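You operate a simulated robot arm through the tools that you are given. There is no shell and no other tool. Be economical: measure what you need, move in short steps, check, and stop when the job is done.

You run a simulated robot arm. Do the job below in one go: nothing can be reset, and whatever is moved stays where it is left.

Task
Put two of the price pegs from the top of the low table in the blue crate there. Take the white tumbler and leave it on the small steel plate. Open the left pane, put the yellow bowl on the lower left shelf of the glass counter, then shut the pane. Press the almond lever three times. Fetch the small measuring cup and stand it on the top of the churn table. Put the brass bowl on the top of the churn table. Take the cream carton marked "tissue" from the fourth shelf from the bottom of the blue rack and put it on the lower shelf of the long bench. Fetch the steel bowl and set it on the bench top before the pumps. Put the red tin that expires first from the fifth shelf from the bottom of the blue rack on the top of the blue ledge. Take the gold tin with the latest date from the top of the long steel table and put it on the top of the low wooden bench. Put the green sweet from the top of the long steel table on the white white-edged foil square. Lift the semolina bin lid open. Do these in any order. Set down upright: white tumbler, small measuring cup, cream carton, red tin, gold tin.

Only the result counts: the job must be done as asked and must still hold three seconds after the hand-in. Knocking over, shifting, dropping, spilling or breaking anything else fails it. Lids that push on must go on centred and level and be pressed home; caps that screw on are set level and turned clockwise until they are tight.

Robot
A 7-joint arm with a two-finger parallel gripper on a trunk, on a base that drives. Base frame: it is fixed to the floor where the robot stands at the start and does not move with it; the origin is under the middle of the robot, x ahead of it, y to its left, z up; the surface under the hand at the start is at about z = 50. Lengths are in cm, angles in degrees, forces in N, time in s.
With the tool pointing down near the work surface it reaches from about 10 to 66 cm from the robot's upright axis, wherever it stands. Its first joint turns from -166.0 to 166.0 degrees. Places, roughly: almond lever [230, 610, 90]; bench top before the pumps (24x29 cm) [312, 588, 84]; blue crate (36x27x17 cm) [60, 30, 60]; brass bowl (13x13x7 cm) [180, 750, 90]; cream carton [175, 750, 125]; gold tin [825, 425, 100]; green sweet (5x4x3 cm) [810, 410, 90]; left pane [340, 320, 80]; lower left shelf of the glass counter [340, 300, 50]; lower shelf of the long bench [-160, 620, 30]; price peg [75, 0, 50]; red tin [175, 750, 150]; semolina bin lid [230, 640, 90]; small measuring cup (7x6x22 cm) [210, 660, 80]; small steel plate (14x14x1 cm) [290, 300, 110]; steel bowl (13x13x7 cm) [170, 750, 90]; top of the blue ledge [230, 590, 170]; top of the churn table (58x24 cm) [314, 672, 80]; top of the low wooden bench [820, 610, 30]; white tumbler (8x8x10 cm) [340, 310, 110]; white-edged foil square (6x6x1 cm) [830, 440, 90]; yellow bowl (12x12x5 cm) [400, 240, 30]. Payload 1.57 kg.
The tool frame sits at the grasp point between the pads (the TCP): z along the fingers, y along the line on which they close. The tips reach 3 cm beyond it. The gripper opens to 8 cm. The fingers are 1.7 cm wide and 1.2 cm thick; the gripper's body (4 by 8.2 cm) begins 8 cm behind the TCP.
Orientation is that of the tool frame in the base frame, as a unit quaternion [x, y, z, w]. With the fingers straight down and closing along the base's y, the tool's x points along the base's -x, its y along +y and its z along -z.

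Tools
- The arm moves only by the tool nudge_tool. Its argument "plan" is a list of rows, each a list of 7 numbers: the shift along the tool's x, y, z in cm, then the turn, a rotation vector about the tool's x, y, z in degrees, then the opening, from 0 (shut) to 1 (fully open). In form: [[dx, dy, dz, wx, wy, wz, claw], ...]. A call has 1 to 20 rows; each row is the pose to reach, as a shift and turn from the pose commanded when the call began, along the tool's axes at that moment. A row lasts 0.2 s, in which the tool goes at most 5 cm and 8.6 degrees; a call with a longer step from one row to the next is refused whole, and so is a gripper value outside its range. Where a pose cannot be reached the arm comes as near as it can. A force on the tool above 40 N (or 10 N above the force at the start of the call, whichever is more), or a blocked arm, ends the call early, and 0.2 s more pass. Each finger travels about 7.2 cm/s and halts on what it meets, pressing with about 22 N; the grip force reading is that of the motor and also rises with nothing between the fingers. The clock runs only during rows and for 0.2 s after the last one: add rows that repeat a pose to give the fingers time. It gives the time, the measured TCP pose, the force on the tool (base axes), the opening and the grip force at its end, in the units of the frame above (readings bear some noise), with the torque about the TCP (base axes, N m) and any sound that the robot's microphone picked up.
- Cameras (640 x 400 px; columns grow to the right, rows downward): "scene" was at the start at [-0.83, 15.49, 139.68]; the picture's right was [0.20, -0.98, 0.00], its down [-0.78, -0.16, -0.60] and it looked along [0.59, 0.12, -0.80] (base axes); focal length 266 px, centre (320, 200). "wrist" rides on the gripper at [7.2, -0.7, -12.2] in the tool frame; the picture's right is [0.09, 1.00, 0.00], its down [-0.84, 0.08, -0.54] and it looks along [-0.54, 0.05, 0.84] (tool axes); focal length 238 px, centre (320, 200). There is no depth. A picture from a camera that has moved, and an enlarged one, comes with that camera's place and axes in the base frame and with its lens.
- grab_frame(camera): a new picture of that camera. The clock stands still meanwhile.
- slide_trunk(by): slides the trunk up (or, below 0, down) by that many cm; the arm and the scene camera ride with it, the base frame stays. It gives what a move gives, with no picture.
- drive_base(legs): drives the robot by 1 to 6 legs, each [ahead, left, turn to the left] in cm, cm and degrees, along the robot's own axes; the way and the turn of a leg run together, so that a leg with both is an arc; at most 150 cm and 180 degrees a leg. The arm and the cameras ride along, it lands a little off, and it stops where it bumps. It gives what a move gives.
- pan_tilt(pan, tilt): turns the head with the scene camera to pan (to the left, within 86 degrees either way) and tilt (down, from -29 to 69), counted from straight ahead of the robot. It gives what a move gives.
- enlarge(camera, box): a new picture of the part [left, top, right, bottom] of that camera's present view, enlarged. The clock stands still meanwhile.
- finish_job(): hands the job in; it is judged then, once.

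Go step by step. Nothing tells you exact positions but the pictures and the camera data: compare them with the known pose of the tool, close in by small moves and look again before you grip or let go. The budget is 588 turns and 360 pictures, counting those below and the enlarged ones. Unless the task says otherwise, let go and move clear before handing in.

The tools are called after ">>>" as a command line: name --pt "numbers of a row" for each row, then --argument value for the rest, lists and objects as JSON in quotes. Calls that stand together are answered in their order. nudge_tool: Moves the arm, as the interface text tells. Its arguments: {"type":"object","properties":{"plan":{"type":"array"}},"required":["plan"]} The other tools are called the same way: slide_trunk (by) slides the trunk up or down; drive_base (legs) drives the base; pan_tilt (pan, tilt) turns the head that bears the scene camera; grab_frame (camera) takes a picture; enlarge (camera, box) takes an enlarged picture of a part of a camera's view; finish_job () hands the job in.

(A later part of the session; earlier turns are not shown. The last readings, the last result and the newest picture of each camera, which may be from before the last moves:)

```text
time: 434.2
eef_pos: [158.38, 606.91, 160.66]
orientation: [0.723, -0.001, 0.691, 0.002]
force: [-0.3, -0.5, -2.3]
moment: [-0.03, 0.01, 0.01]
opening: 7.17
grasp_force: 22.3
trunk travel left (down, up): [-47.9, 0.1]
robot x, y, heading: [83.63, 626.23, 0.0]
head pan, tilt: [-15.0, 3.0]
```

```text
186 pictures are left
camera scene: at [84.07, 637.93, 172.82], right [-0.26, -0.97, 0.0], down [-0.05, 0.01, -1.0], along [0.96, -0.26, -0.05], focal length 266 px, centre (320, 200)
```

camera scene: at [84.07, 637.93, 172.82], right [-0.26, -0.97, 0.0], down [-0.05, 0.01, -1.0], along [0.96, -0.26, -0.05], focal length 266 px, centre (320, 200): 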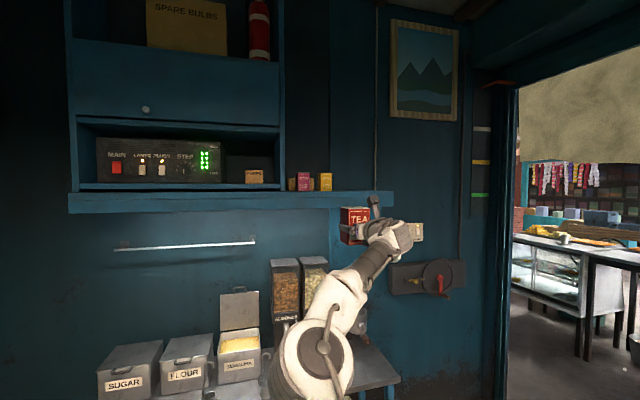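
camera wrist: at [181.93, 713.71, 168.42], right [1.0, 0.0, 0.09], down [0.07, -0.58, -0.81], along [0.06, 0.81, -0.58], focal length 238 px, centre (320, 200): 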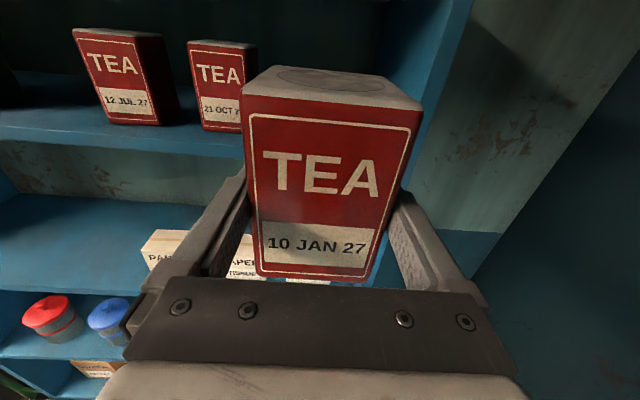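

Free ledge space is at y≈562–590, top z≈170.5. Raise the tin by pulling in and up.

>>> nudge_tool --pt "1 0 -4 0 0 0 0.6" --pt "4 0 -7.5 0 0 0 0.6" --pt "7.5 0 -10.5 0 0 0 0.6" --pt "11 0 -13 0 0 0 0.6" --pt "14.5 0 -15 0 0 0 0.6" --pt "18.5 0 -15 0 0 0 0.6" --pt "18.5 0 -15 0 0 0 0.6"

```text
time: 435.8
eef_pos: [144.39, 606.91, 179.92]
orientation: [0.723, -0.002, 0.691, 0.002]
force: [0.5, -0.1, -2.8]
moment: [0.04, 0.04, -0.01]
opening: 7.2
grasp_force: 22.2
trunk travel left (down, up): [-47.9, 0.1]
robot x, y, heading: [83.34, 626.16, 0.0]
head pan, tilt: [-15.0, 3.0]
```

>>> drive_base --legs '[[0, -30, 0], [58, 0, 0]]'

>>> grab_frame --camera "wrist"

>>> grab_frame --camera "scene"

```text
time: 442.6
eef_pos: [202.86, 576.51, 179.91]
orientation: [0.723, -0.003, 0.691, 0.003]
force: [0.3, -0.4, -3.3]
moment: [0.01, 0.03, 0.01]
opening: 7.19
grasp_force: 22.0
trunk travel left (down, up): [-47.9, 0.1]
robot x, y, heading: [141.99, 595.98, -0.4]
head pan, tilt: [-15.0, 3.0]
```

```text
185 pictures are left
camera wrist: at [190.9, 577.21, 187.71], right [0.0, -1.0, 0.09], down [-0.58, -0.07, -0.81], along [0.81, -0.06, -0.58], focal length 238 px, centre (320, 200)
```

wrist: 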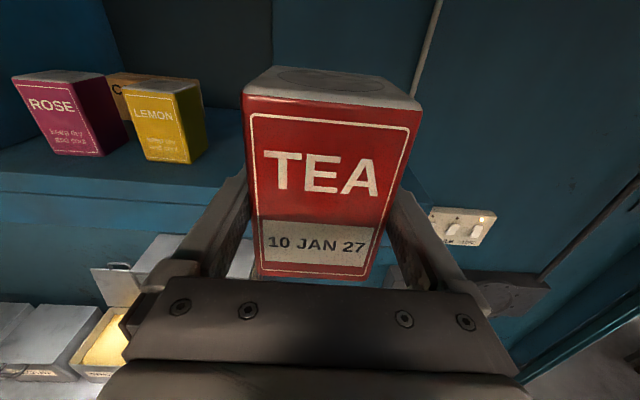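

```text
184 pictures are left
camera scene: at [142.79, 607.72, 172.82], right [-0.26, -0.96, 0.0], down [-0.05, 0.01, -1.0], along [0.96, -0.26, -0.05], focal length 266 px, centre (320, 200)
```

scene: 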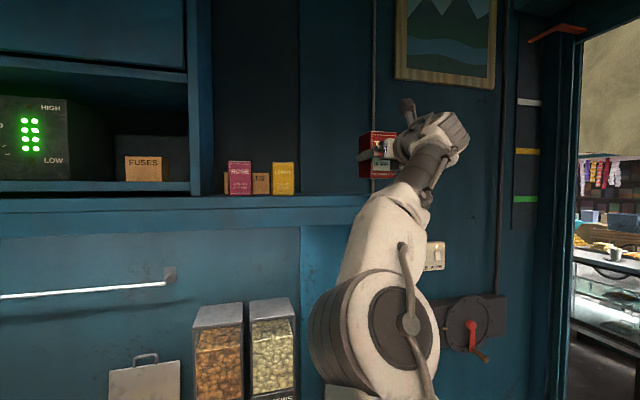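

Ledge front edge x≈214.5, free y 561–593. Drive ahead 20 to bring the tin over it.

>>> drive_base --legs '[[20, 0, 0]]'

>>> grab_frame --camera "wrist"

>>> enlarge --camera "scene" --box '[200, 100, 480, 260]'

```text
time: 444.5
eef_pos: [223.11, 576.39, 179.87]
orientation: [0.723, -0.002, 0.691, 0.002]
force: [0.3, -0.4, -4.0]
moment: [0.01, 0.01, 0.02]
opening: 7.19
grasp_force: 21.8
trunk travel left (down, up): [-47.9, 0.1]
robot x, y, heading: [162.03, 595.86, -0.2]
head pan, tilt: [-15.0, 3.0]
```

```text
183 pictures are left
camera wrist: at [211.21, 577.16, 187.7], right [0.0, -1.0, 0.09], down [-0.58, -0.07, -0.81], along [0.81, -0.06, -0.58], focal length 238 px, centre (320, 200)
```

wrist: 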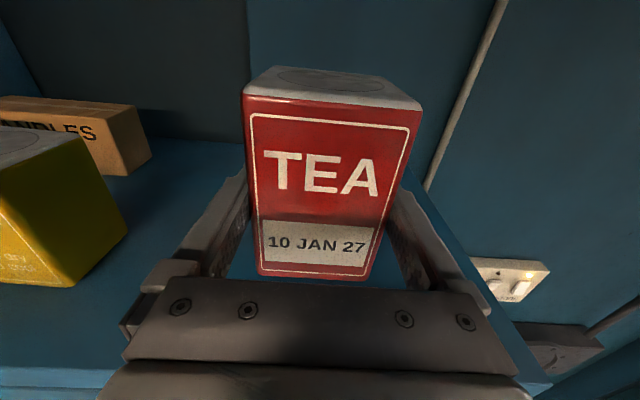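

```text
2.29 times, centred on (340, 180) of scene
camera zoom: at [163.09, 607.66, 172.81], right [-0.26, -0.97, 0.0], down [-0.05, 0.01, -1.0], along [0.96, -0.26, -0.05], focal length 609 px, centre (274, 246)
```

zoom: 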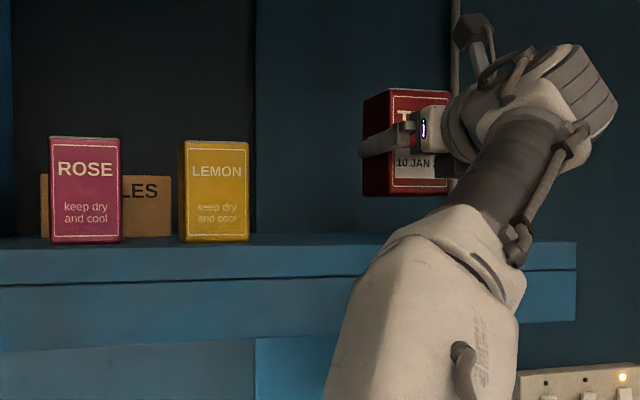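

Lower the tin onto the ledge.

>>> nudge_tool --pt "-1.5 0 0 0 0 0 0.6" --pt "-2.8 0 0 0 0 0 0.6" --pt "-3.3 0 0 0 0 0 0.6" --pt "-3.7 0 0 0 0 0 0.6"

>>> enlarge --camera "scene" --box '[200, 100, 480, 260]'

```text
time: 445.5
eef_pos: [222.82, 576.44, 176.23]
orientation: [0.723, -0.002, 0.691, 0.003]
force: [0.2, -0.1, -2.2]
moment: [0.0, 0.01, 0.01]
opening: 7.18
grasp_force: 22.4
trunk travel left (down, up): [-47.9, 0.1]
robot x, y, heading: [162.11, 596.23, -0.1]
head pan, tilt: [-15.0, 3.0]
```

```text
2.29 times, centred on (340, 180) of scene
camera zoom: at [163.04, 607.66, 172.82], right [-0.26, -0.97, 0.0], down [-0.05, 0.01, -1.0], along [0.96, -0.26, -0.05], focal length 609 px, centre (274, 246)
```

zoom: 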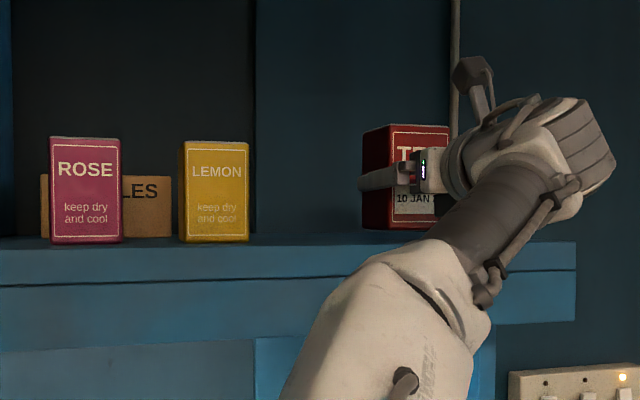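

>>> nudge_tool --pt "-0.5 0 0 0 0 0 0.6" --pt "-0.9 0 0 0 0 0 0.6" --pt "-1.2 0 0 0 0 0 0.6" --pt "-1.5 0 0 0 0 0 0.6"

>>> enlarge --camera "scene" --box '[200, 100, 480, 260]'

```text
time: 446.5
eef_pos: [222.75, 576.38, 175.02]
orientation: [0.72, -0.003, 0.694, 0.004]
force: [8.1, -0.6, 20.8]
moment: [-0.07, -0.07, 0.1]
opening: 7.16
grasp_force: 21.9
trunk travel left (down, up): [-47.9, 0.1]
robot x, y, heading: [162.26, 595.86, -0.2]
head pan, tilt: [-15.0, 3.0]
```

```text
2.29 times, centred on (340, 180) of scene
camera zoom: at [162.99, 607.71, 172.86], right [-0.26, -0.97, 0.0], down [-0.05, 0.01, -1.0], along [0.96, -0.26, -0.05], focal length 609 px, centre (274, 246)
```

zoom: 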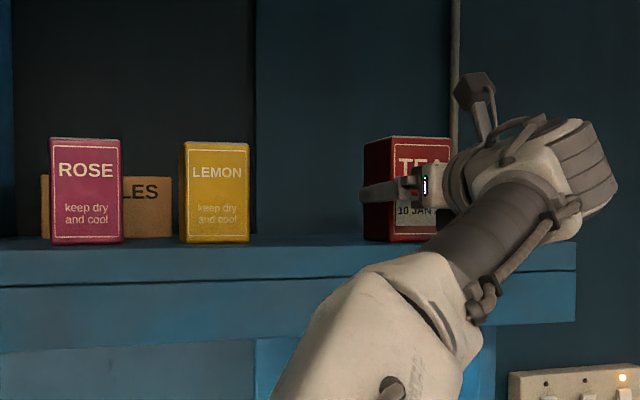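

Resting on the ledge. Ease off, open and pull straight back.

>>> nudge_tool --pt "0.3 0 0 0 0 0 0.7" --pt "0.3 0 0 0 0 0 0.95" --pt "0.3 0 0 0 0 0 1" --pt "0.3 0 0 0 0 0 1" --pt "0.3 0 -2 0 0 0 1" --pt "0.3 0 -5 0 0 0 1"

>>> drive_base --legs '[[-25, 0, 0]]'

>>> grab_frame --camera "wrist"

```text
time: 447.9
eef_pos: [217.75, 576.39, 175.49]
orientation: [0.722, -0.003, 0.691, 0.003]
force: [0.2, 0.6, -0.6]
moment: [-0.03, 0.0, 0.0]
opening: 7.98
grasp_force: 0.1
trunk travel left (down, up): [-47.9, 0.1]
robot x, y, heading: [161.98, 596.06, -0.1]
head pan, tilt: [-15.0, 3.0]
```

```text
time: 450.2
eef_pos: [192.98, 576.58, 175.46]
orientation: [0.722, -0.003, 0.692, 0.003]
force: [-0.1, -0.2, 0.3]
moment: [0.01, 0.03, 0.01]
opening: 7.99
grasp_force: 0.0
trunk travel left (down, up): [-47.9, 0.1]
robot x, y, heading: [137.51, 596.27, 0.1]
head pan, tilt: [-15.0, 3.0]
```

```text
179 pictures are left
camera wrist: at [181.11, 577.23, 183.21], right [0.0, -1.0, 0.09], down [-0.58, -0.07, -0.81], along [0.82, -0.06, -0.58], focal length 238 px, centre (320, 200)
```

wrist: 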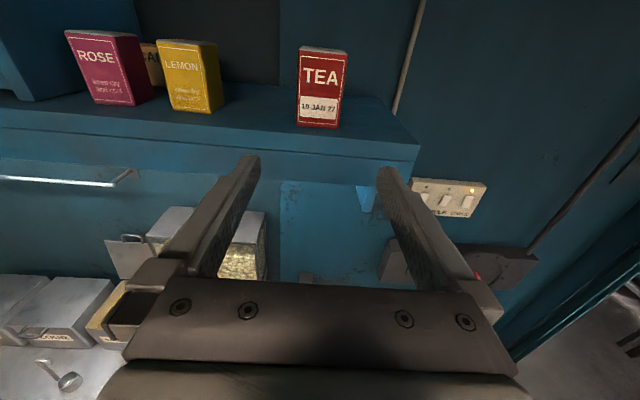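

Red tin placed. Next the tissue carton: return to the rack with the trunk lowered.

>>> slide_trunk --by -40

>>> drive_base --legs '[[-45, 0, 0], [0, 0, 90], [45, 0, 0], [0, -56, 0]]'

>>> grab_frame --camera "wrist"

```text
time: 454.0
eef_pos: [192.96, 576.54, 135.49]
orientation: [0.723, -0.003, 0.69, 0.004]
force: [0.8, 0.4, -0.3]
moment: [-0.03, 0.01, 0.01]
opening: 8.03
grasp_force: 0.0
trunk travel left (down, up): [-7.9, 40.1]
robot x, y, heading: [137.53, 596.04, -0.1]
head pan, tilt: [-15.0, 3.0]
```

```text
time: 470.0
eef_pos: [168.58, 696.76, 135.51]
orientation: [0.511, 0.512, 0.489, -0.489]
force: [0.2, -0.5, 0.9]
moment: [-0.01, -0.03, 0.0]
opening: 7.99
grasp_force: 0.1
trunk travel left (down, up): [-7.9, 40.1]
robot x, y, heading: [149.92, 640.92, 90.1]
head pan, tilt: [-15.0, 3.0]
```

```text
178 pictures are left
camera wrist: at [167.88, 684.93, 143.19], right [1.0, 0.0, 0.09], down [0.08, -0.58, -0.81], along [0.05, 0.82, -0.58], focal length 238 px, centre (320, 200)
```

wrist: 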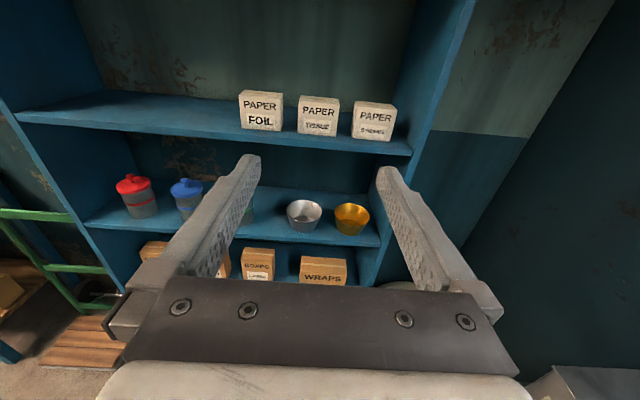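

The tissue carton is 11 wide × 6 deep × 8 high at front (168.6, 748.6), shelf z≈119.7. I'll grip it front-to-back from above with a 25° tilt. First reorient the tool here.

>>> nudge_tool --pt "0 0 0 -3.75 -3.75 6.2 1" --pt "0 0 0 -7.5 -7.5 12.3 1" --pt "0 0 0 -11.3 -11.3 18.5 1" --pt "0 0 0 -15 -15 24.6 1" --pt "0 0 0 -18.8 -18.8 30.8 1" --pt "0 0 0 -22.5 -22.5 37 1" --pt "0 0 0 -26.3 -26.3 43.1 1" --pt "0 0 0 -30 -30 49.3 1" --pt "0 0 0 -33.8 -33.8 55.5 1" --pt "0 0 0 -37.5 -37.5 61.6 1" --pt "0 0 0 -41.3 -41.3 67.8 1" --pt "0 0 0 -45 -45 73.9 1" --pt "0 0 0 -48.8 -48.8 80.1 1" --pt "0 0 0 -48.8 -48.8 80.1 1"

>>> grab_frame --camera "wrist"

>>> grab_frame --camera "scene"

```text
time: 473.0
eef_pos: [162.05, 690.73, 124.27]
orientation: [0.977, -0.001, -0.001, -0.214]
force: [1.1, -0.9, 0.1]
moment: [-0.03, 0.0, 0.01]
opening: 7.97
grasp_force: 0.0
out of reach, approached as far as the arm can: row 6, 7, 8, 9, 10, 11, 12, 13, 14
trunk travel left (down, up): [-7.9, 40.1]
robot x, y, heading: [149.34, 641.15, 90.2]
head pan, tilt: [-15.0, 3.0]
```

```text
177 pictures are left
camera wrist: at [169.2, 686.18, 135.65], right [0.09, -0.9, -0.42], down [-0.84, -0.3, 0.46], along [-0.54, 0.31, -0.78], focal length 238 px, centre (320, 200)
```

wrist: 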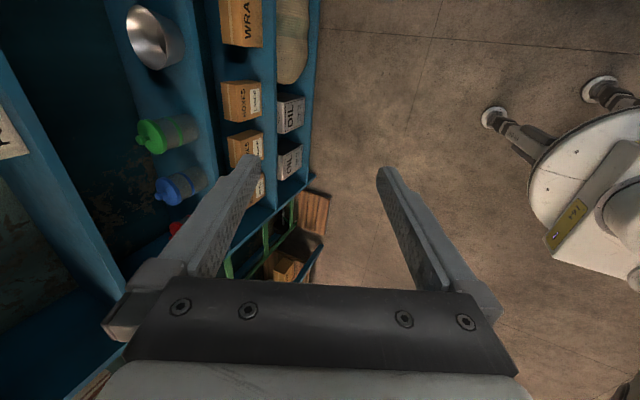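

```text
176 pictures are left
camera scene: at [137.67, 641.82, 132.81], right [0.97, -0.25, 0.0], down [-0.01, -0.05, -1.0], along [0.25, 0.97, -0.05], focal length 266 px, centre (320, 200)
```

scene: 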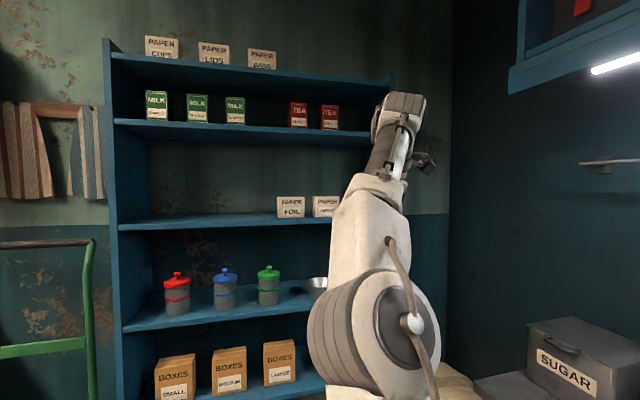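

Orientation is right; raise the trunk to have height for the vertical hand.

>>> slide_trunk --by 22

>>> nudge_tool --pt "0 0 0 0 0 0 1" --pt "0 0 0 0 0 0 1"

```text
time: 475.3
eef_pos: [162.05, 690.74, 146.38]
orientation: [0.977, 0.0, 0.0, -0.214]
force: [-0.2, 0.2, -0.8]
moment: [-0.01, 0.0, 0.01]
opening: 8.01
grasp_force: 0.0
trunk travel left (down, up): [-29.9, 18.1]
robot x, y, heading: [149.22, 640.93, 90.5]
head pan, tilt: [-15.0, 3.0]
```

```text
time: 475.9
eef_pos: [162.12, 690.6, 146.32]
orientation: [0.977, 0.0, 0.0, -0.214]
force: [0.3, 0.3, 0.2]
moment: [-0.03, -0.02, 0.04]
opening: 7.99
grasp_force: 0.0
trunk travel left (down, up): [-29.9, 18.1]
robot x, y, heading: [149.22, 641.16, 90.4]
head pan, tilt: [-15.0, 3.0]
```

>>> nudge_tool --pt "2.2 1.1 2.4 0 0 0 1" --pt "4.4 2.2 4.8 0 0 0 1" --pt "6.5 3.3 7.3 0 0 0 1"

>>> drive_base --legs '[[40, 0, -0.4]]'

>>> grab_frame --camera "wrist"

>>> grab_frame --camera "scene"

```text
time: 476.7
eef_pos: [168.59, 690.66, 138.33]
orientation: [0.977, 0.0, 0.0, -0.215]
force: [0.3, -0.1, -0.5]
moment: [0.01, 0.04, 0.0]
opening: 8.01
grasp_force: 0.1
trunk travel left (down, up): [-29.9, 18.1]
robot x, y, heading: [149.49, 641.22, 90.6]
head pan, tilt: [-15.0, 3.0]
```

```text
time: 479.9
eef_pos: [168.98, 730.42, 138.38]
orientation: [0.977, -0.004, 0.0, -0.215]
force: [-0.3, 0.3, -0.2]
moment: [0.02, 0.01, 0.0]
opening: 7.99
grasp_force: 0.1
trunk travel left (down, up): [-29.9, 18.1]
robot x, y, heading: [149.57, 680.97, 89.7]
head pan, tilt: [-15.0, 3.0]
```

```text
175 pictures are left
camera wrist: at [176.07, 725.83, 149.72], right [0.08, -0.91, -0.42], down [-0.84, -0.29, 0.46], along [-0.54, 0.31, -0.78], focal length 238 px, centre (320, 200)
```

wrist: 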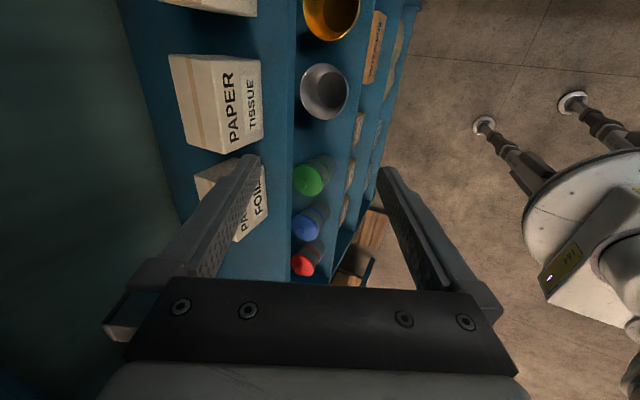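

```text
174 pictures are left
camera scene: at [137.67, 681.87, 154.82], right [0.96, -0.26, 0.0], down [-0.01, -0.05, -1.0], along [0.26, 0.96, -0.05], focal length 266 px, centre (320, 200)
```

scene: 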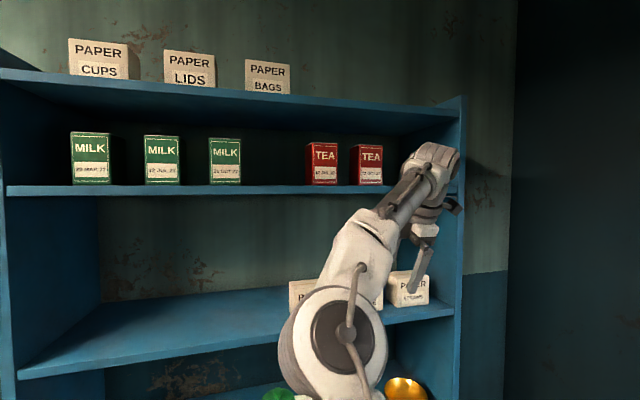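

>>> enlarge --camera "wrist" --box '[150, 30, 290, 170]'

```text
2.86 times, centred on (220, 100) of wrist
camera zoom: at [176.07, 725.83, 149.72], right [0.08, -0.91, -0.42], down [-0.84, -0.29, 0.46], along [-0.54, 0.31, -0.78], focal length 681 px, centre (606, 486)
```

zoom: 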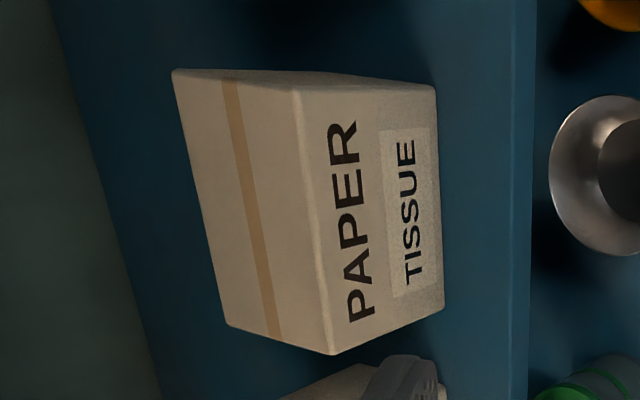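

Carton measured: centre (168.6, 751.6), front y 748.35, top z 128.15, depth 6.5. Using a 30° tilt the target TCP is (168.6, 749.9, 129.5). Drive in 14 and adjust to the pre-grasp.

>>> drive_base --legs '[[12, 0, 0.4]]'

>>> nudge_tool --pt "-0.2 -1 0.8 2.5 0 0 1" --pt "-0.4 -2 1.8 5 0 0 1" --pt "-0.4 -2 1.8 5 0 0 1"

>>> enlarge --camera "wrist" --box '[130, 30, 430, 290]'

>>> grab_frame --camera "scene"

```text
time: 481.3
eef_pos: [168.5, 742.52, 138.33]
orientation: [0.977, -0.001, 0.001, -0.215]
force: [-0.5, 0.7, -0.4]
moment: [-0.02, 0.0, -0.01]
opening: 8.0
grasp_force: 0.1
trunk travel left (down, up): [-29.9, 18.1]
robot x, y, heading: [149.34, 692.95, 90.6]
head pan, tilt: [-15.0, 3.0]
```

```text
time: 482.1
eef_pos: [168.22, 745.04, 137.46]
orientation: [0.966, -0.002, 0.0, -0.257]
force: [0.1, 0.2, -0.1]
moment: [-0.03, 0.01, -0.03]
opening: 7.98
grasp_force: 0.0
trunk travel left (down, up): [-29.9, 18.1]
robot x, y, heading: [149.04, 693.06, 90.2]
head pan, tilt: [-15.0, 3.0]
```

```text
1.54 times, centred on (280, 160) of wrist
camera zoom: at [175.34, 739.46, 148.47], right [0.09, -0.86, -0.49], down [-0.84, -0.34, 0.43], along [-0.54, 0.38, -0.75], focal length 367 px, centre (382, 262)
```

zoom: 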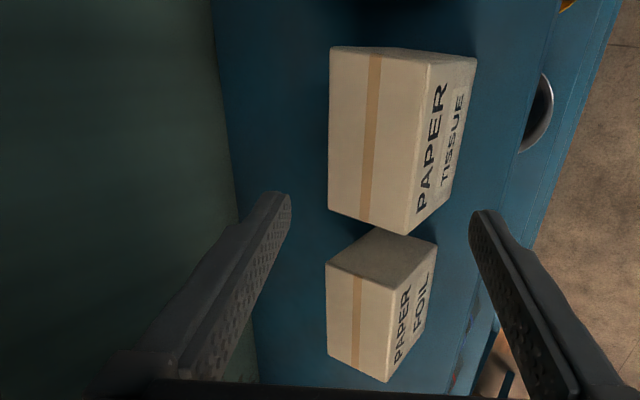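

```text
171 pictures are left
camera scene: at [137.66, 693.56, 154.82], right [0.97, -0.26, 0.0], down [-0.01, -0.05, -1.0], along [0.25, 0.97, -0.05], focal length 266 px, centre (320, 200)
```

scene: 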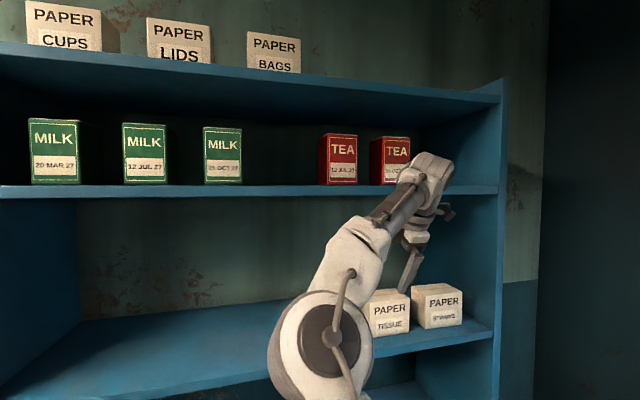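

Positions agree. Descend along the tool.

>>> nudge_tool --pt "0.3 -0.1 3 0 0 0 1" --pt "0.3 -0.2 5.5 0 0 0 1" --pt "0.3 -0.2 7 0 0 0 1"

>>> enlarge --camera "wrist" --box '[130, 30, 470, 290]'

>>> enlarge --camera "scene" --box '[340, 130, 500, 350]'

```text
time: 482.9
eef_pos: [168.53, 748.79, 131.49]
orientation: [0.966, 0.0, 0.0, -0.257]
force: [-0.3, 0.0, -0.5]
moment: [-0.03, 0.0, -0.01]
opening: 7.98
grasp_force: 0.0
trunk travel left (down, up): [-29.9, 18.1]
robot x, y, heading: [149.13, 692.71, 90.4]
head pan, tilt: [-15.0, 3.0]
```

```text
1.54 times, centred on (300, 160) of wrist
camera zoom: at [175.56, 743.24, 142.46], right [0.09, -0.86, -0.49], down [-0.84, -0.34, 0.43], along [-0.54, 0.37, -0.75], focal length 367 px, centre (351, 262)
```

zoom: 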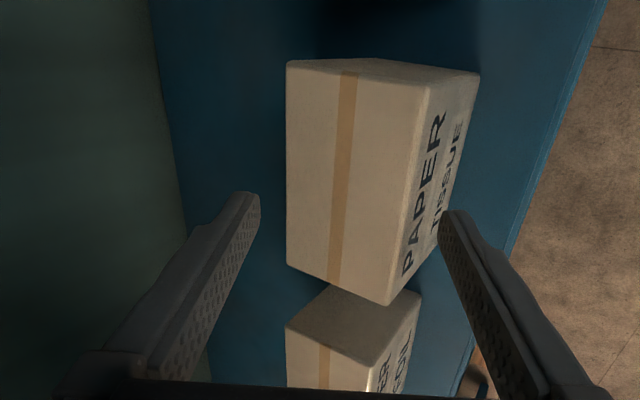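

```text
1.82 times, centred on (420, 240) of scene
camera zoom: at [137.66, 693.56, 154.82], right [0.97, -0.26, 0.0], down [-0.01, -0.05, -1.0], along [0.25, 0.97, -0.05], focal length 485 px, centre (138, 127)
```

zoom: 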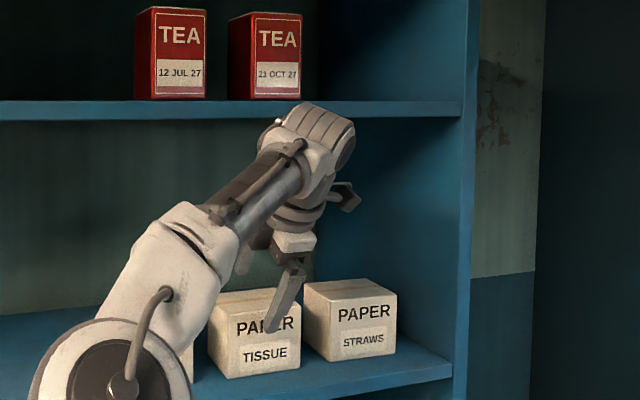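

Symmetric around the carton. Descend the last bit and close.

>>> nudge_tool --pt "0 0 1.2 0 0 0 1" --pt "0 0 2.4 0 0 0 1" --pt "0 0 2.4 0 0 0 0.9" --pt "0 0 2.4 0 0 0 0.8" --pt "0 0 2.4 0 0 0 0.7" --pt "0 0 2.4 0 0 0 0.6" --pt "0 0 2.4 0 0 0 0.5"

>>> enlarge --camera "wrist" --box '[130, 30, 470, 290]'

>>> enlarge --camera "scene" --box '[340, 130, 500, 350]'

```text
time: 484.5
eef_pos: [168.38, 749.89, 129.52]
orientation: [0.966, 0.0, 0.002, -0.258]
force: [0.8, -1.0, 10.1]
moment: [0.33, -0.02, -0.02]
opening: 5.83
grasp_force: 10.9
trunk travel left (down, up): [-29.9, 18.1]
robot x, y, heading: [149.22, 692.6, 90.3]
head pan, tilt: [-15.0, 3.0]
```

```text
1.54 times, centred on (300, 160) of wrist
camera zoom: at [175.54, 744.33, 140.56], right [0.09, -0.86, -0.5], down [-0.84, -0.34, 0.43], along [-0.54, 0.38, -0.75], focal length 367 px, centre (351, 262)
```

zoom: 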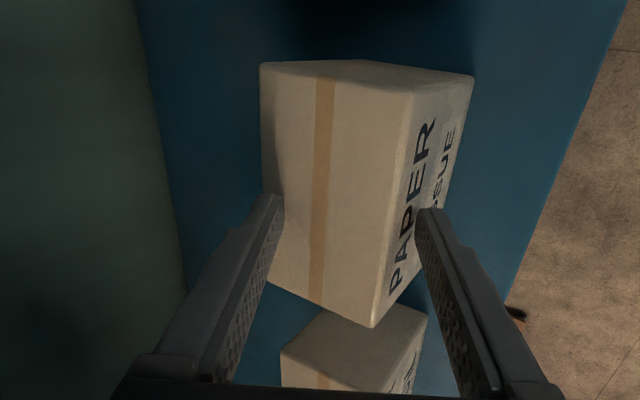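

```text
1.82 times, centred on (420, 240) of scene
camera zoom: at [137.64, 693.46, 154.83], right [0.97, -0.26, 0.0], down [-0.01, -0.05, -1.0], along [0.25, 0.97, -0.05], focal length 485 px, centre (138, 127)
```

zoom: 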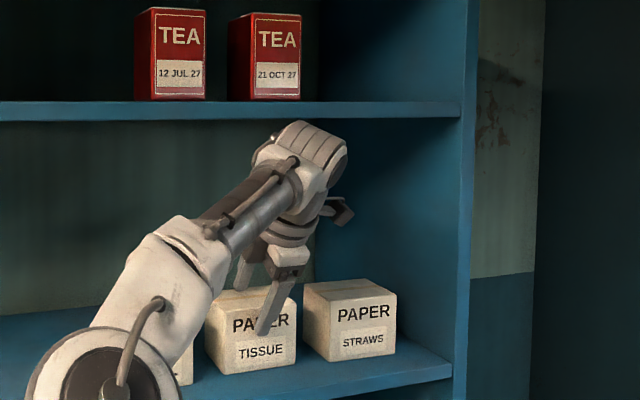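

Contact on both faces. Close fully and lift slightly.

>>> nudge_tool --pt "0 0 0 0 0 0 0.3" --pt "0 0 0 0 0 0 0.2" --pt "0 -0.25 -0.45 0 0 0 0.2" --pt "0 -0.5 -0.9 0 0 0 0.2" --pt "0 -0.7 -1.2 0 0 0 0.2"

>>> enlarge --camera "wrist" --box '[130, 30, 470, 290]'

>>> enlarge --camera "scene" --box '[340, 130, 500, 350]'

```text
time: 485.7
eef_pos: [168.4, 749.76, 130.81]
orientation: [0.967, -0.001, 0.0, -0.256]
force: [-1.2, -1.3, -0.1]
moment: [-0.02, 0.01, -0.02]
opening: 1.65
grasp_force: 0.8
trunk travel left (down, up): [-29.9, 18.1]
robot x, y, heading: [149.54, 693.11, 90.0]
head pan, tilt: [-15.0, 3.0]
```

```text
1.54 times, centred on (300, 160) of wrist
camera zoom: at [175.57, 744.32, 141.71], right [0.09, -0.87, -0.49], down [-0.84, -0.33, 0.43], along [-0.54, 0.37, -0.75], focal length 367 px, centre (351, 262)
```

zoom: 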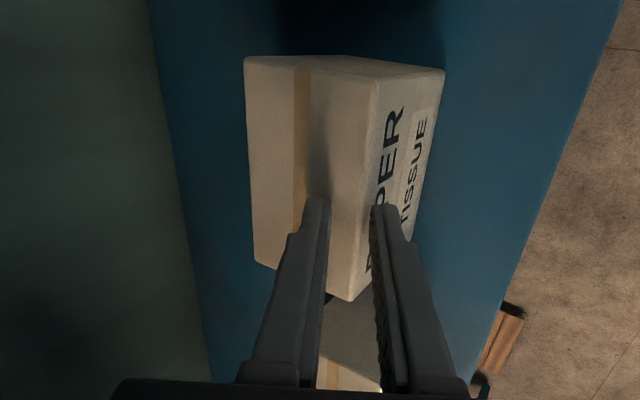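

```text
1.82 times, centred on (420, 240) of scene
camera zoom: at [137.66, 693.55, 154.8], right [0.97, -0.26, 0.0], down [-0.01, -0.05, -1.0], along [0.25, 0.97, -0.05], focal length 485 px, centre (138, 127)
```

zoom: 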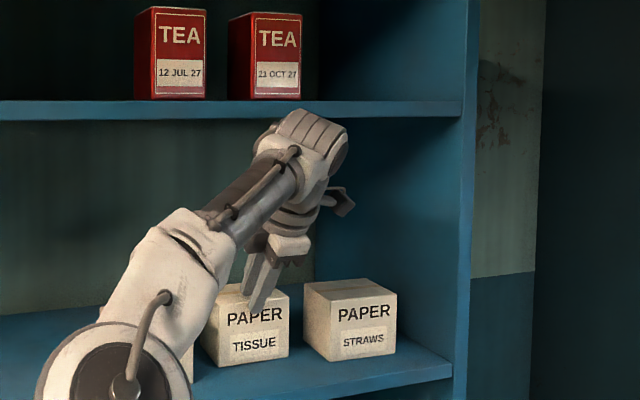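

The fingers slipped off because of the 30° mismatch; the carton only shifted a little and is upright. Better idea: point the tool sideways (+x, 35° down) above the FOIL carton so the pads are exactly parallel to the front and back faces. Back out and reorient.

>>> nudge_tool --pt "0 0 -3 0 0 0 0.3" --pt "0 0 -6 0 0 0 0.3"

>>> drive_base --legs '[[-35, 0, 0]]'

>>> nudge_tool --pt "0 0 0 -3.5 6.7 -1.8 0.6" --pt "0 0 0 -6.9 13.5 -3.6 1" --pt "0 0 0 -10.4 20.2 -5.4 1" --pt "0 0 0 -13.8 26.9 -7.2 1" --pt "0 0 0 -17.3 33.6 -9 1" --pt "0 0 0 -20.7 40.4 -10.8 1" --pt "0 0 0 -24.2 47.1 -12.6 1" --pt "0 0 0 -27.6 53.8 -14.4 1" --pt "0 0 0 -27.6 53.8 -14.4 1"

>>> grab_frame --camera "wrist"

>>> grab_frame --camera "scene"

```text
time: 486.3
eef_pos: [168.6, 746.87, 135.8]
orientation: [0.966, 0.0, 0.0, -0.257]
force: [0.5, -0.4, -0.2]
moment: [0.02, 0.02, -0.02]
opening: 2.39
grasp_force: 0.1
trunk travel left (down, up): [-29.9, 18.1]
robot x, y, heading: [149.12, 692.53, 90.3]
head pan, tilt: [-15.0, 3.0]
```

```text
time: 489.1
eef_pos: [168.6, 712.46, 135.94]
orientation: [0.966, 0.002, -0.001, -0.257]
force: [-0.6, -0.5, 0.2]
moment: [-0.02, 0.04, 0.02]
opening: 2.4
grasp_force: 0.2
trunk travel left (down, up): [-29.9, 18.1]
robot x, y, heading: [149.54, 658.45, 90.7]
head pan, tilt: [-15.0, 3.0]
```

```text
time: 491.1
eef_pos: [168.43, 712.55, 135.9]
orientation: [0.886, 0.003, 0.463, 0.002]
force: [-0.5, 0.4, -0.7]
moment: [-0.06, 0.02, 0.01]
opening: 8.0
grasp_force: 0.1
trunk travel left (down, up): [-29.9, 18.1]
robot x, y, heading: [149.26, 658.93, 90.6]
head pan, tilt: [-15.0, 3.0]
```

```text
164 pictures are left
camera wrist: at [162.51, 713.21, 148.8], right [0.06, -1.0, 0.08], down [-0.92, -0.08, -0.38], along [0.38, -0.05, -0.92], focal length 238 px, centre (320, 200)
```

wrist: 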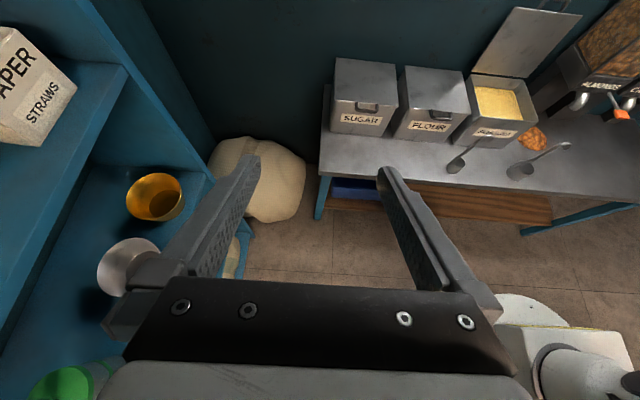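

```text
163 pictures are left
camera scene: at [137.87, 659.1, 154.82], right [0.97, -0.25, 0.0], down [-0.01, -0.05, -1.0], along [0.25, 0.97, -0.05], focal length 266 px, centre (320, 200)
```

scene: 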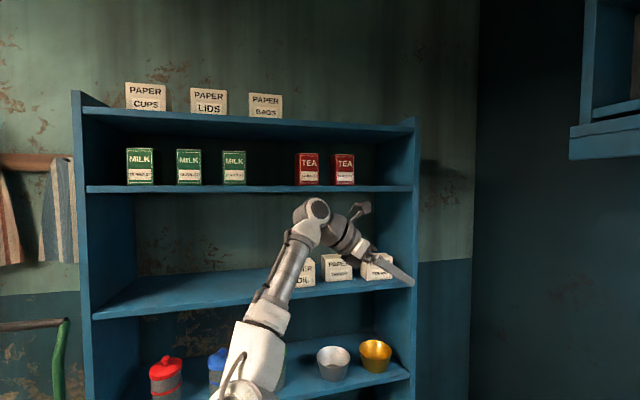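

This sideways pose works. Zoom to re-measure the carton's current place.

>>> enlarge --camera "scene" --box '[280, 230, 420, 310]'

```text
4.57 times, centred on (350, 270) of scene
camera zoom: at [137.87, 659.1, 154.82], right [0.97, -0.25, 0.0], down [-0.01, -0.05, -1.0], along [0.25, 0.97, -0.05], focal length 1218 px, centre (183, -120)
```

zoom: 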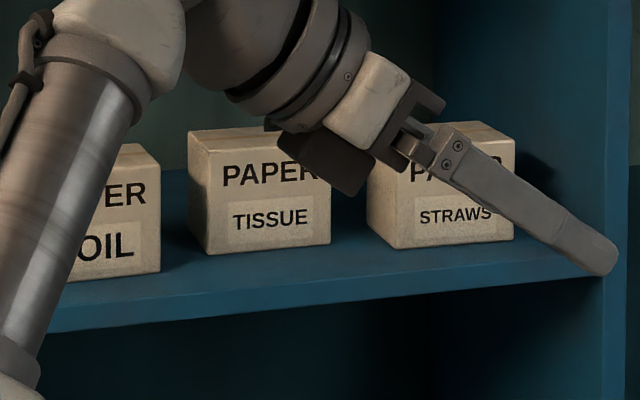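

TISSUE now spans x 164–174.7, centre y≈753.8; FOIL's right edge is x≈159.5. Flatten the pitch slightly, set the entry height, and drive in part way.

>>> nudge_tool --pt "-1.2 0 0.8 0 2 0 1" --pt "-2.5 0 1.7 0 4 0 1" --pt "-3.8 0 2.6 0 4 0 1"

>>> drive_base --legs '[[20, 0, 0]]'

>>> grab_frame --camera "scene"

>>> grab_frame --camera "wrist"

```text
time: 491.9
eef_pos: [168.53, 712.58, 131.41]
orientation: [0.87, 0.003, 0.494, 0.0]
force: [0.0, -0.3, 0.4]
moment: [0.0, 0.01, -0.01]
opening: 7.99
grasp_force: 0.0
trunk travel left (down, up): [-29.9, 18.1]
robot x, y, heading: [149.42, 658.69, 90.7]
head pan, tilt: [-15.0, 3.0]
```

```text
time: 493.9
eef_pos: [168.12, 732.53, 131.37]
orientation: [0.87, 0.002, 0.493, 0.001]
force: [1.2, -0.9, 0.7]
moment: [-0.04, 0.0, 0.01]
opening: 8.01
grasp_force: 0.1
trunk travel left (down, up): [-29.9, 18.1]
robot x, y, heading: [149.56, 678.12, 90.6]
head pan, tilt: [-15.0, 3.0]
```

```text
161 pictures are left
camera scene: at [137.7, 679.13, 154.82], right [0.97, -0.25, 0.0], down [-0.01, -0.05, -1.0], along [0.25, 0.97, -0.05], focal length 266 px, centre (320, 200)
```

scene: 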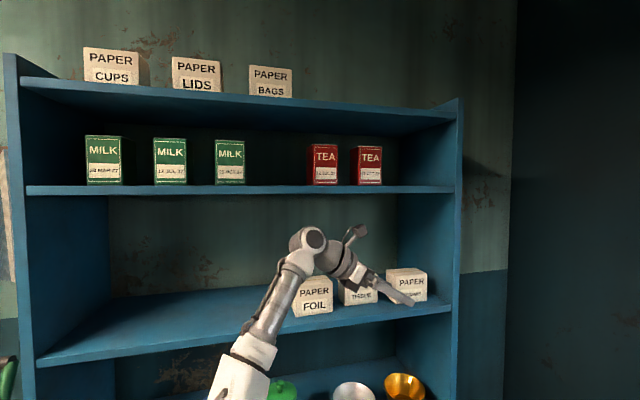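

```text
160 pictures are left
camera wrist: at [161.39, 733.24, 143.88], right [0.05, -1.0, 0.08], down [-0.89, -0.08, -0.44], along [0.44, -0.05, -0.89], focal length 238 px, centre (320, 200)
```

wrist: 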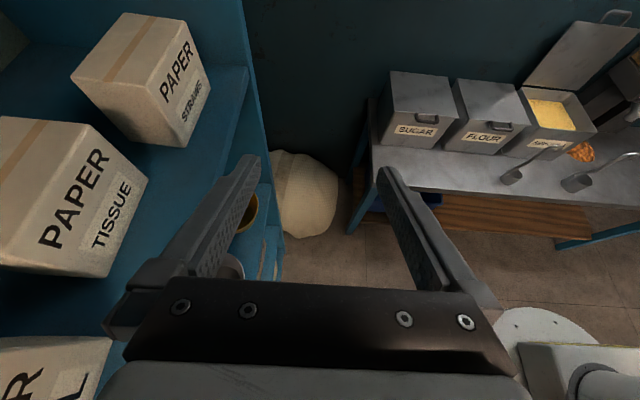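

Front face is at y≈751.5, so centre y≈754.7, x≈169; there's ample headroom. Drive in 22.

>>> drive_base --legs '[[22.2, 0, 0]]'

>>> grab_frame --camera "wrist"

>>> grab_frame --camera "scene"

```text
time: 495.9
eef_pos: [168.17, 754.96, 131.51]
orientation: [0.87, 0.001, 0.493, 0.002]
force: [0.1, -0.4, 0.5]
moment: [0.02, 0.01, -0.01]
opening: 8.01
grasp_force: 0.0
trunk travel left (down, up): [-29.9, 18.1]
robot x, y, heading: [149.03, 701.09, 90.4]
head pan, tilt: [-15.0, 3.0]
```

```text
159 pictures are left
camera wrist: at [161.33, 755.75, 143.88], right [0.05, -1.0, 0.08], down [-0.89, -0.08, -0.44], along [0.44, -0.05, -0.89], focal length 238 px, centre (320, 200)
```

wrist: 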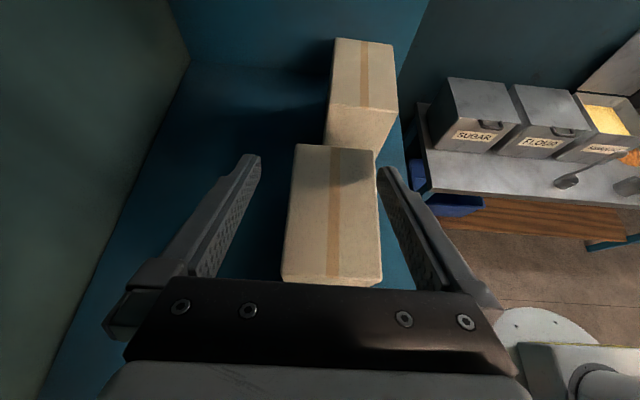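

```text
158 pictures are left
camera scene: at [137.51, 701.7, 154.82], right [0.97, -0.25, 0.0], down [-0.01, -0.05, -1.0], along [0.25, 0.97, -0.05], focal length 266 px, centre (320, 200)
```

scene: 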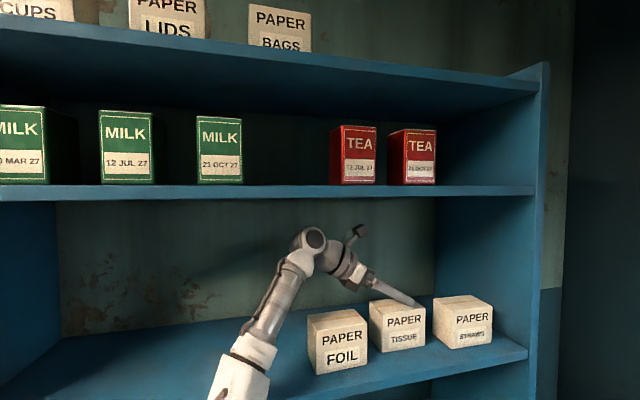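

Carton centre y=753.8; shift 1.15 toward the front, then lower around it.

>>> nudge_tool --pt "0 0.6 0 0 0 0 1" --pt "0 1.15 0 0 0 0 1" --pt "-1.3 1.15 0.8 0 0 0 1" --pt "-2.6 1.15 1.6 0 0 0 1" --pt "-3.4 1.15 2.1 0 0 0 1" --pt "-4.1 1.15 2.5 0 0 0 1"

>>> grab_frame --camera "wrist"

>>> enlarge --camera "scene" --box '[280, 210, 460, 390]'

```text
time: 497.3
eef_pos: [168.3, 753.9, 127.91]
orientation: [0.865, 0.001, 0.501, -0.004]
force: [0.5, 1.3, 11.0]
moment: [-0.19, 1.03, -0.07]
opening: 7.99
grasp_force: 0.0
trunk travel left (down, up): [-29.9, 18.1]
robot x, y, heading: [149.55, 700.89, 90.4]
head pan, tilt: [-15.0, 3.0]
stopped in row 6: the force on the tool passed its limit at 48 N (the readings are from after the stop); the commanded pose is now the measured one
```

```text
157 pictures are left
camera wrist: at [161.31, 754.45, 140.19], right [0.05, -1.0, 0.07], down [-0.89, -0.08, -0.45], along [0.46, -0.04, -0.89], focal length 238 px, centre (320, 200)
```

wrist: 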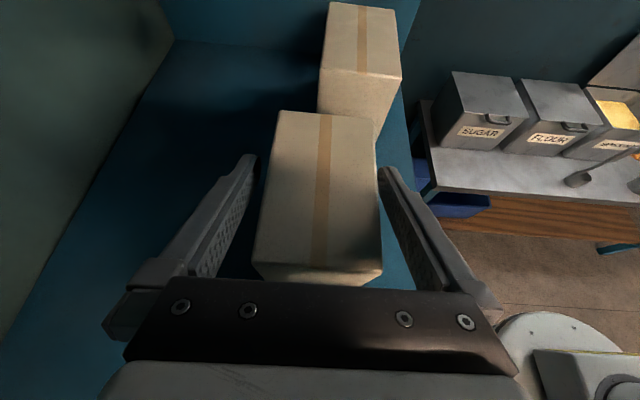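

```text
2.22 times, centred on (370, 300) of scene
camera zoom: at [137.52, 701.66, 154.82], right [0.97, -0.25, 0.0], down [-0.01, -0.05, -1.0], along [0.25, 0.97, -0.05], focal length 592 px, centre (209, -22)
```

zoom: 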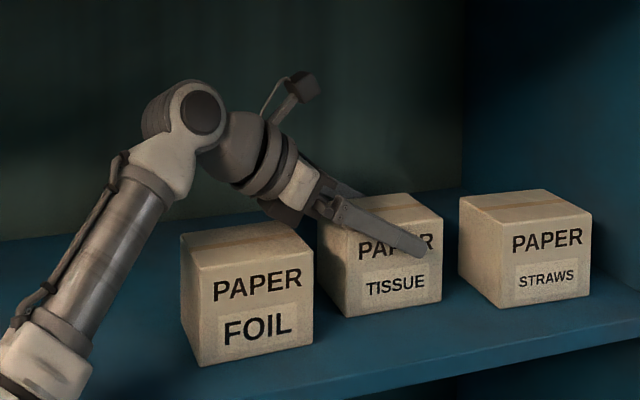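

The gripper body touched FOIL's top edge; at this height the fingertips already overlap the carton by ~2 cm with parallel pads. Ease up slightly and close.

>>> nudge_tool --pt "0.3 0 0.2 0 0 0 1" --pt "0.3 0 0.2 0 0 0 0.85" --pt "0.3 0 0.2 0 0 0 0.75" --pt "0.3 0 0.2 0 0 0 0.6" --pt "0.3 0 0.2 0 0 0 0.5" --pt "0.3 0 0.2 0 0 0 0.5"

>>> grab_frame --camera "wrist"

```text
time: 498.7
eef_pos: [168.64, 754.04, 127.88]
orientation: [0.867, 0.002, 0.499, -0.005]
force: [0.5, -0.6, 0.1]
moment: [0.0, 0.02, 0.0]
opening: 6.58
grasp_force: 22.0
trunk travel left (down, up): [-29.9, 18.1]
robot x, y, heading: [149.34, 700.82, 90.5]
head pan, tilt: [-15.0, 3.0]
```

```text
155 pictures are left
camera wrist: at [161.68, 754.55, 140.22], right [0.05, -1.0, 0.07], down [-0.89, -0.08, -0.45], along [0.46, -0.04, -0.89], focal length 238 px, centre (320, 200)
```

wrist: 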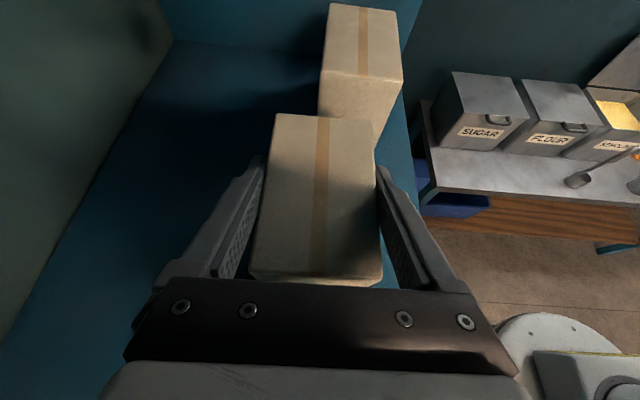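

Gripped at 6.6 cm, as measured. Lift 5 cm and check.

>>> nudge_tool --pt "0.86 0 -0.5 0 0 0 0.5" --pt "2.6 0 -1.5 0 0 0 0.5" --pt "4.3 0 -2.6 0 0 0 0.5"

>>> grab_frame --camera "scene"

```text
time: 499.5
eef_pos: [168.57, 753.96, 132.88]
orientation: [0.867, 0.0, 0.498, -0.003]
force: [0.1, -0.2, -2.1]
moment: [0.01, -0.01, -0.01]
opening: 6.58
grasp_force: 21.8
trunk travel left (down, up): [-29.9, 18.1]
robot x, y, heading: [149.25, 701.08, 90.3]
head pan, tilt: [-15.0, 3.0]
```

```text
154 pictures are left
camera scene: at [137.53, 701.73, 154.81], right [0.97, -0.25, 0.0], down [-0.01, -0.05, -1.0], along [0.25, 0.97, -0.05], focal length 266 px, centre (320, 200)
```

scene: 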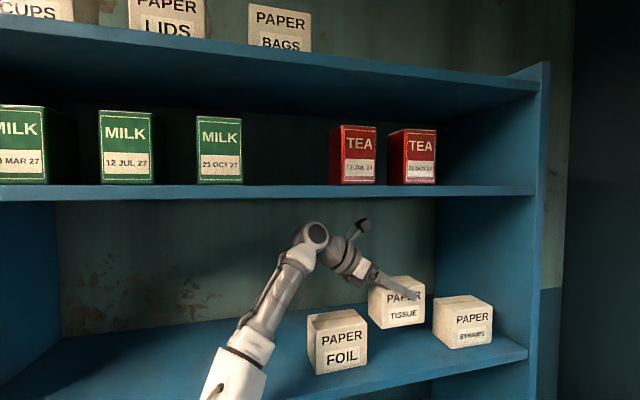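

Carton lifted cleanly. Back out and head to the long bench on the west wall.

>>> drive_base --legs '[[-42, 0, 0], [0, 0, 89.6], [130, 0, 0]]'

>>> pan_tilt --pan 0 --tilt 20

>>> grab_frame --camera "scene"

>>> grab_frame --camera "wrist"

```text
time: 516.2
eef_pos: [-32.91, 678.4, 132.75]
orientation: [0.614, 0.612, 0.351, -0.354]
force: [0.0, 1.3, -2.5]
moment: [0.0, -0.01, -0.01]
opening: 6.58
grasp_force: 22.0
trunk travel left (down, up): [-29.9, 18.1]
robot x, y, heading: [19.58, 659.05, 180.3]
head pan, tilt: [-15.0, 3.0]
```

```text
time: 517.0
eef_pos: [-32.85, 678.53, 132.79]
orientation: [0.614, 0.611, 0.352, -0.354]
force: [0.2, -0.3, -2.3]
moment: [-0.01, -0.01, 0.02]
opening: 6.54
grasp_force: 22.3
trunk travel left (down, up): [-29.9, 18.1]
robot x, y, heading: [20.13, 658.91, 180.3]
head pan, tilt: [0.0, 20.0]
```

```text
153 pictures are left
camera scene: at [18.54, 644.77, 152.07], right [0.0, 1.0, 0.0], down [0.34, 0.0, -0.94], along [-0.94, 0.0, -0.34], focal length 266 px, centre (320, 200)
```

scene: 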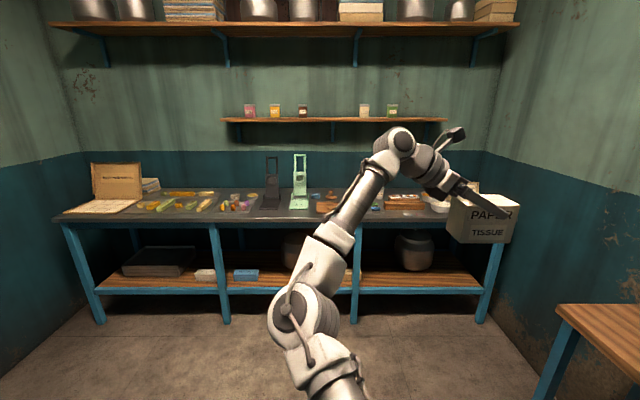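

```text
152 pictures are left
camera wrist: at [-33.52, 671.46, 145.28], right [1.0, 0.04, 0.07], down [0.07, -0.89, -0.45], along [0.05, 0.46, -0.89], focal length 238 px, centre (320, 200)
```

wrist: 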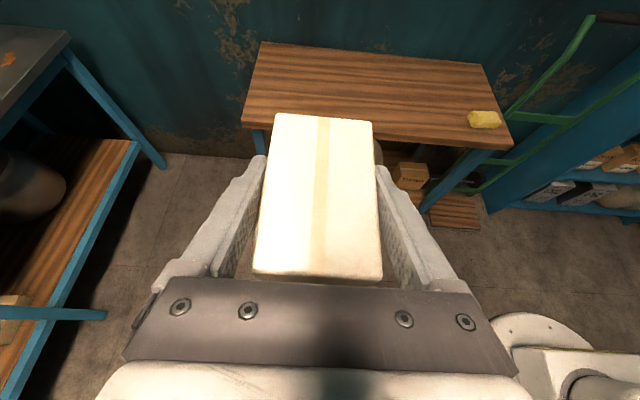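

>>> enlarge --camera "scene" --box '[80, 210, 520, 330]'

```text
1.45 times, centred on (300, 270) of scene
camera zoom: at [18.54, 644.77, 152.07], right [0.0, 1.0, 0.0], down [0.34, 0.0, -0.94], along [-0.94, 0.0, -0.34], focal length 388 px, centre (349, 98)
```

zoom: 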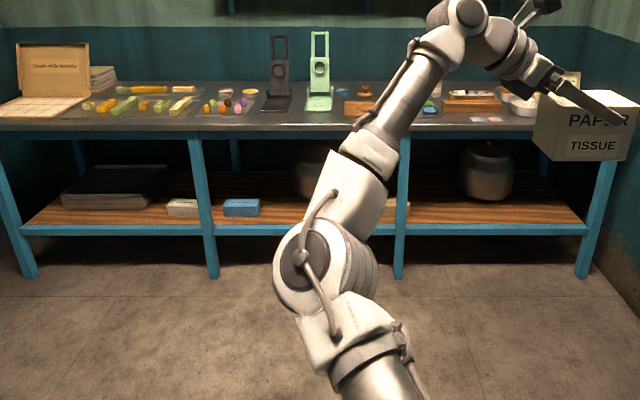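

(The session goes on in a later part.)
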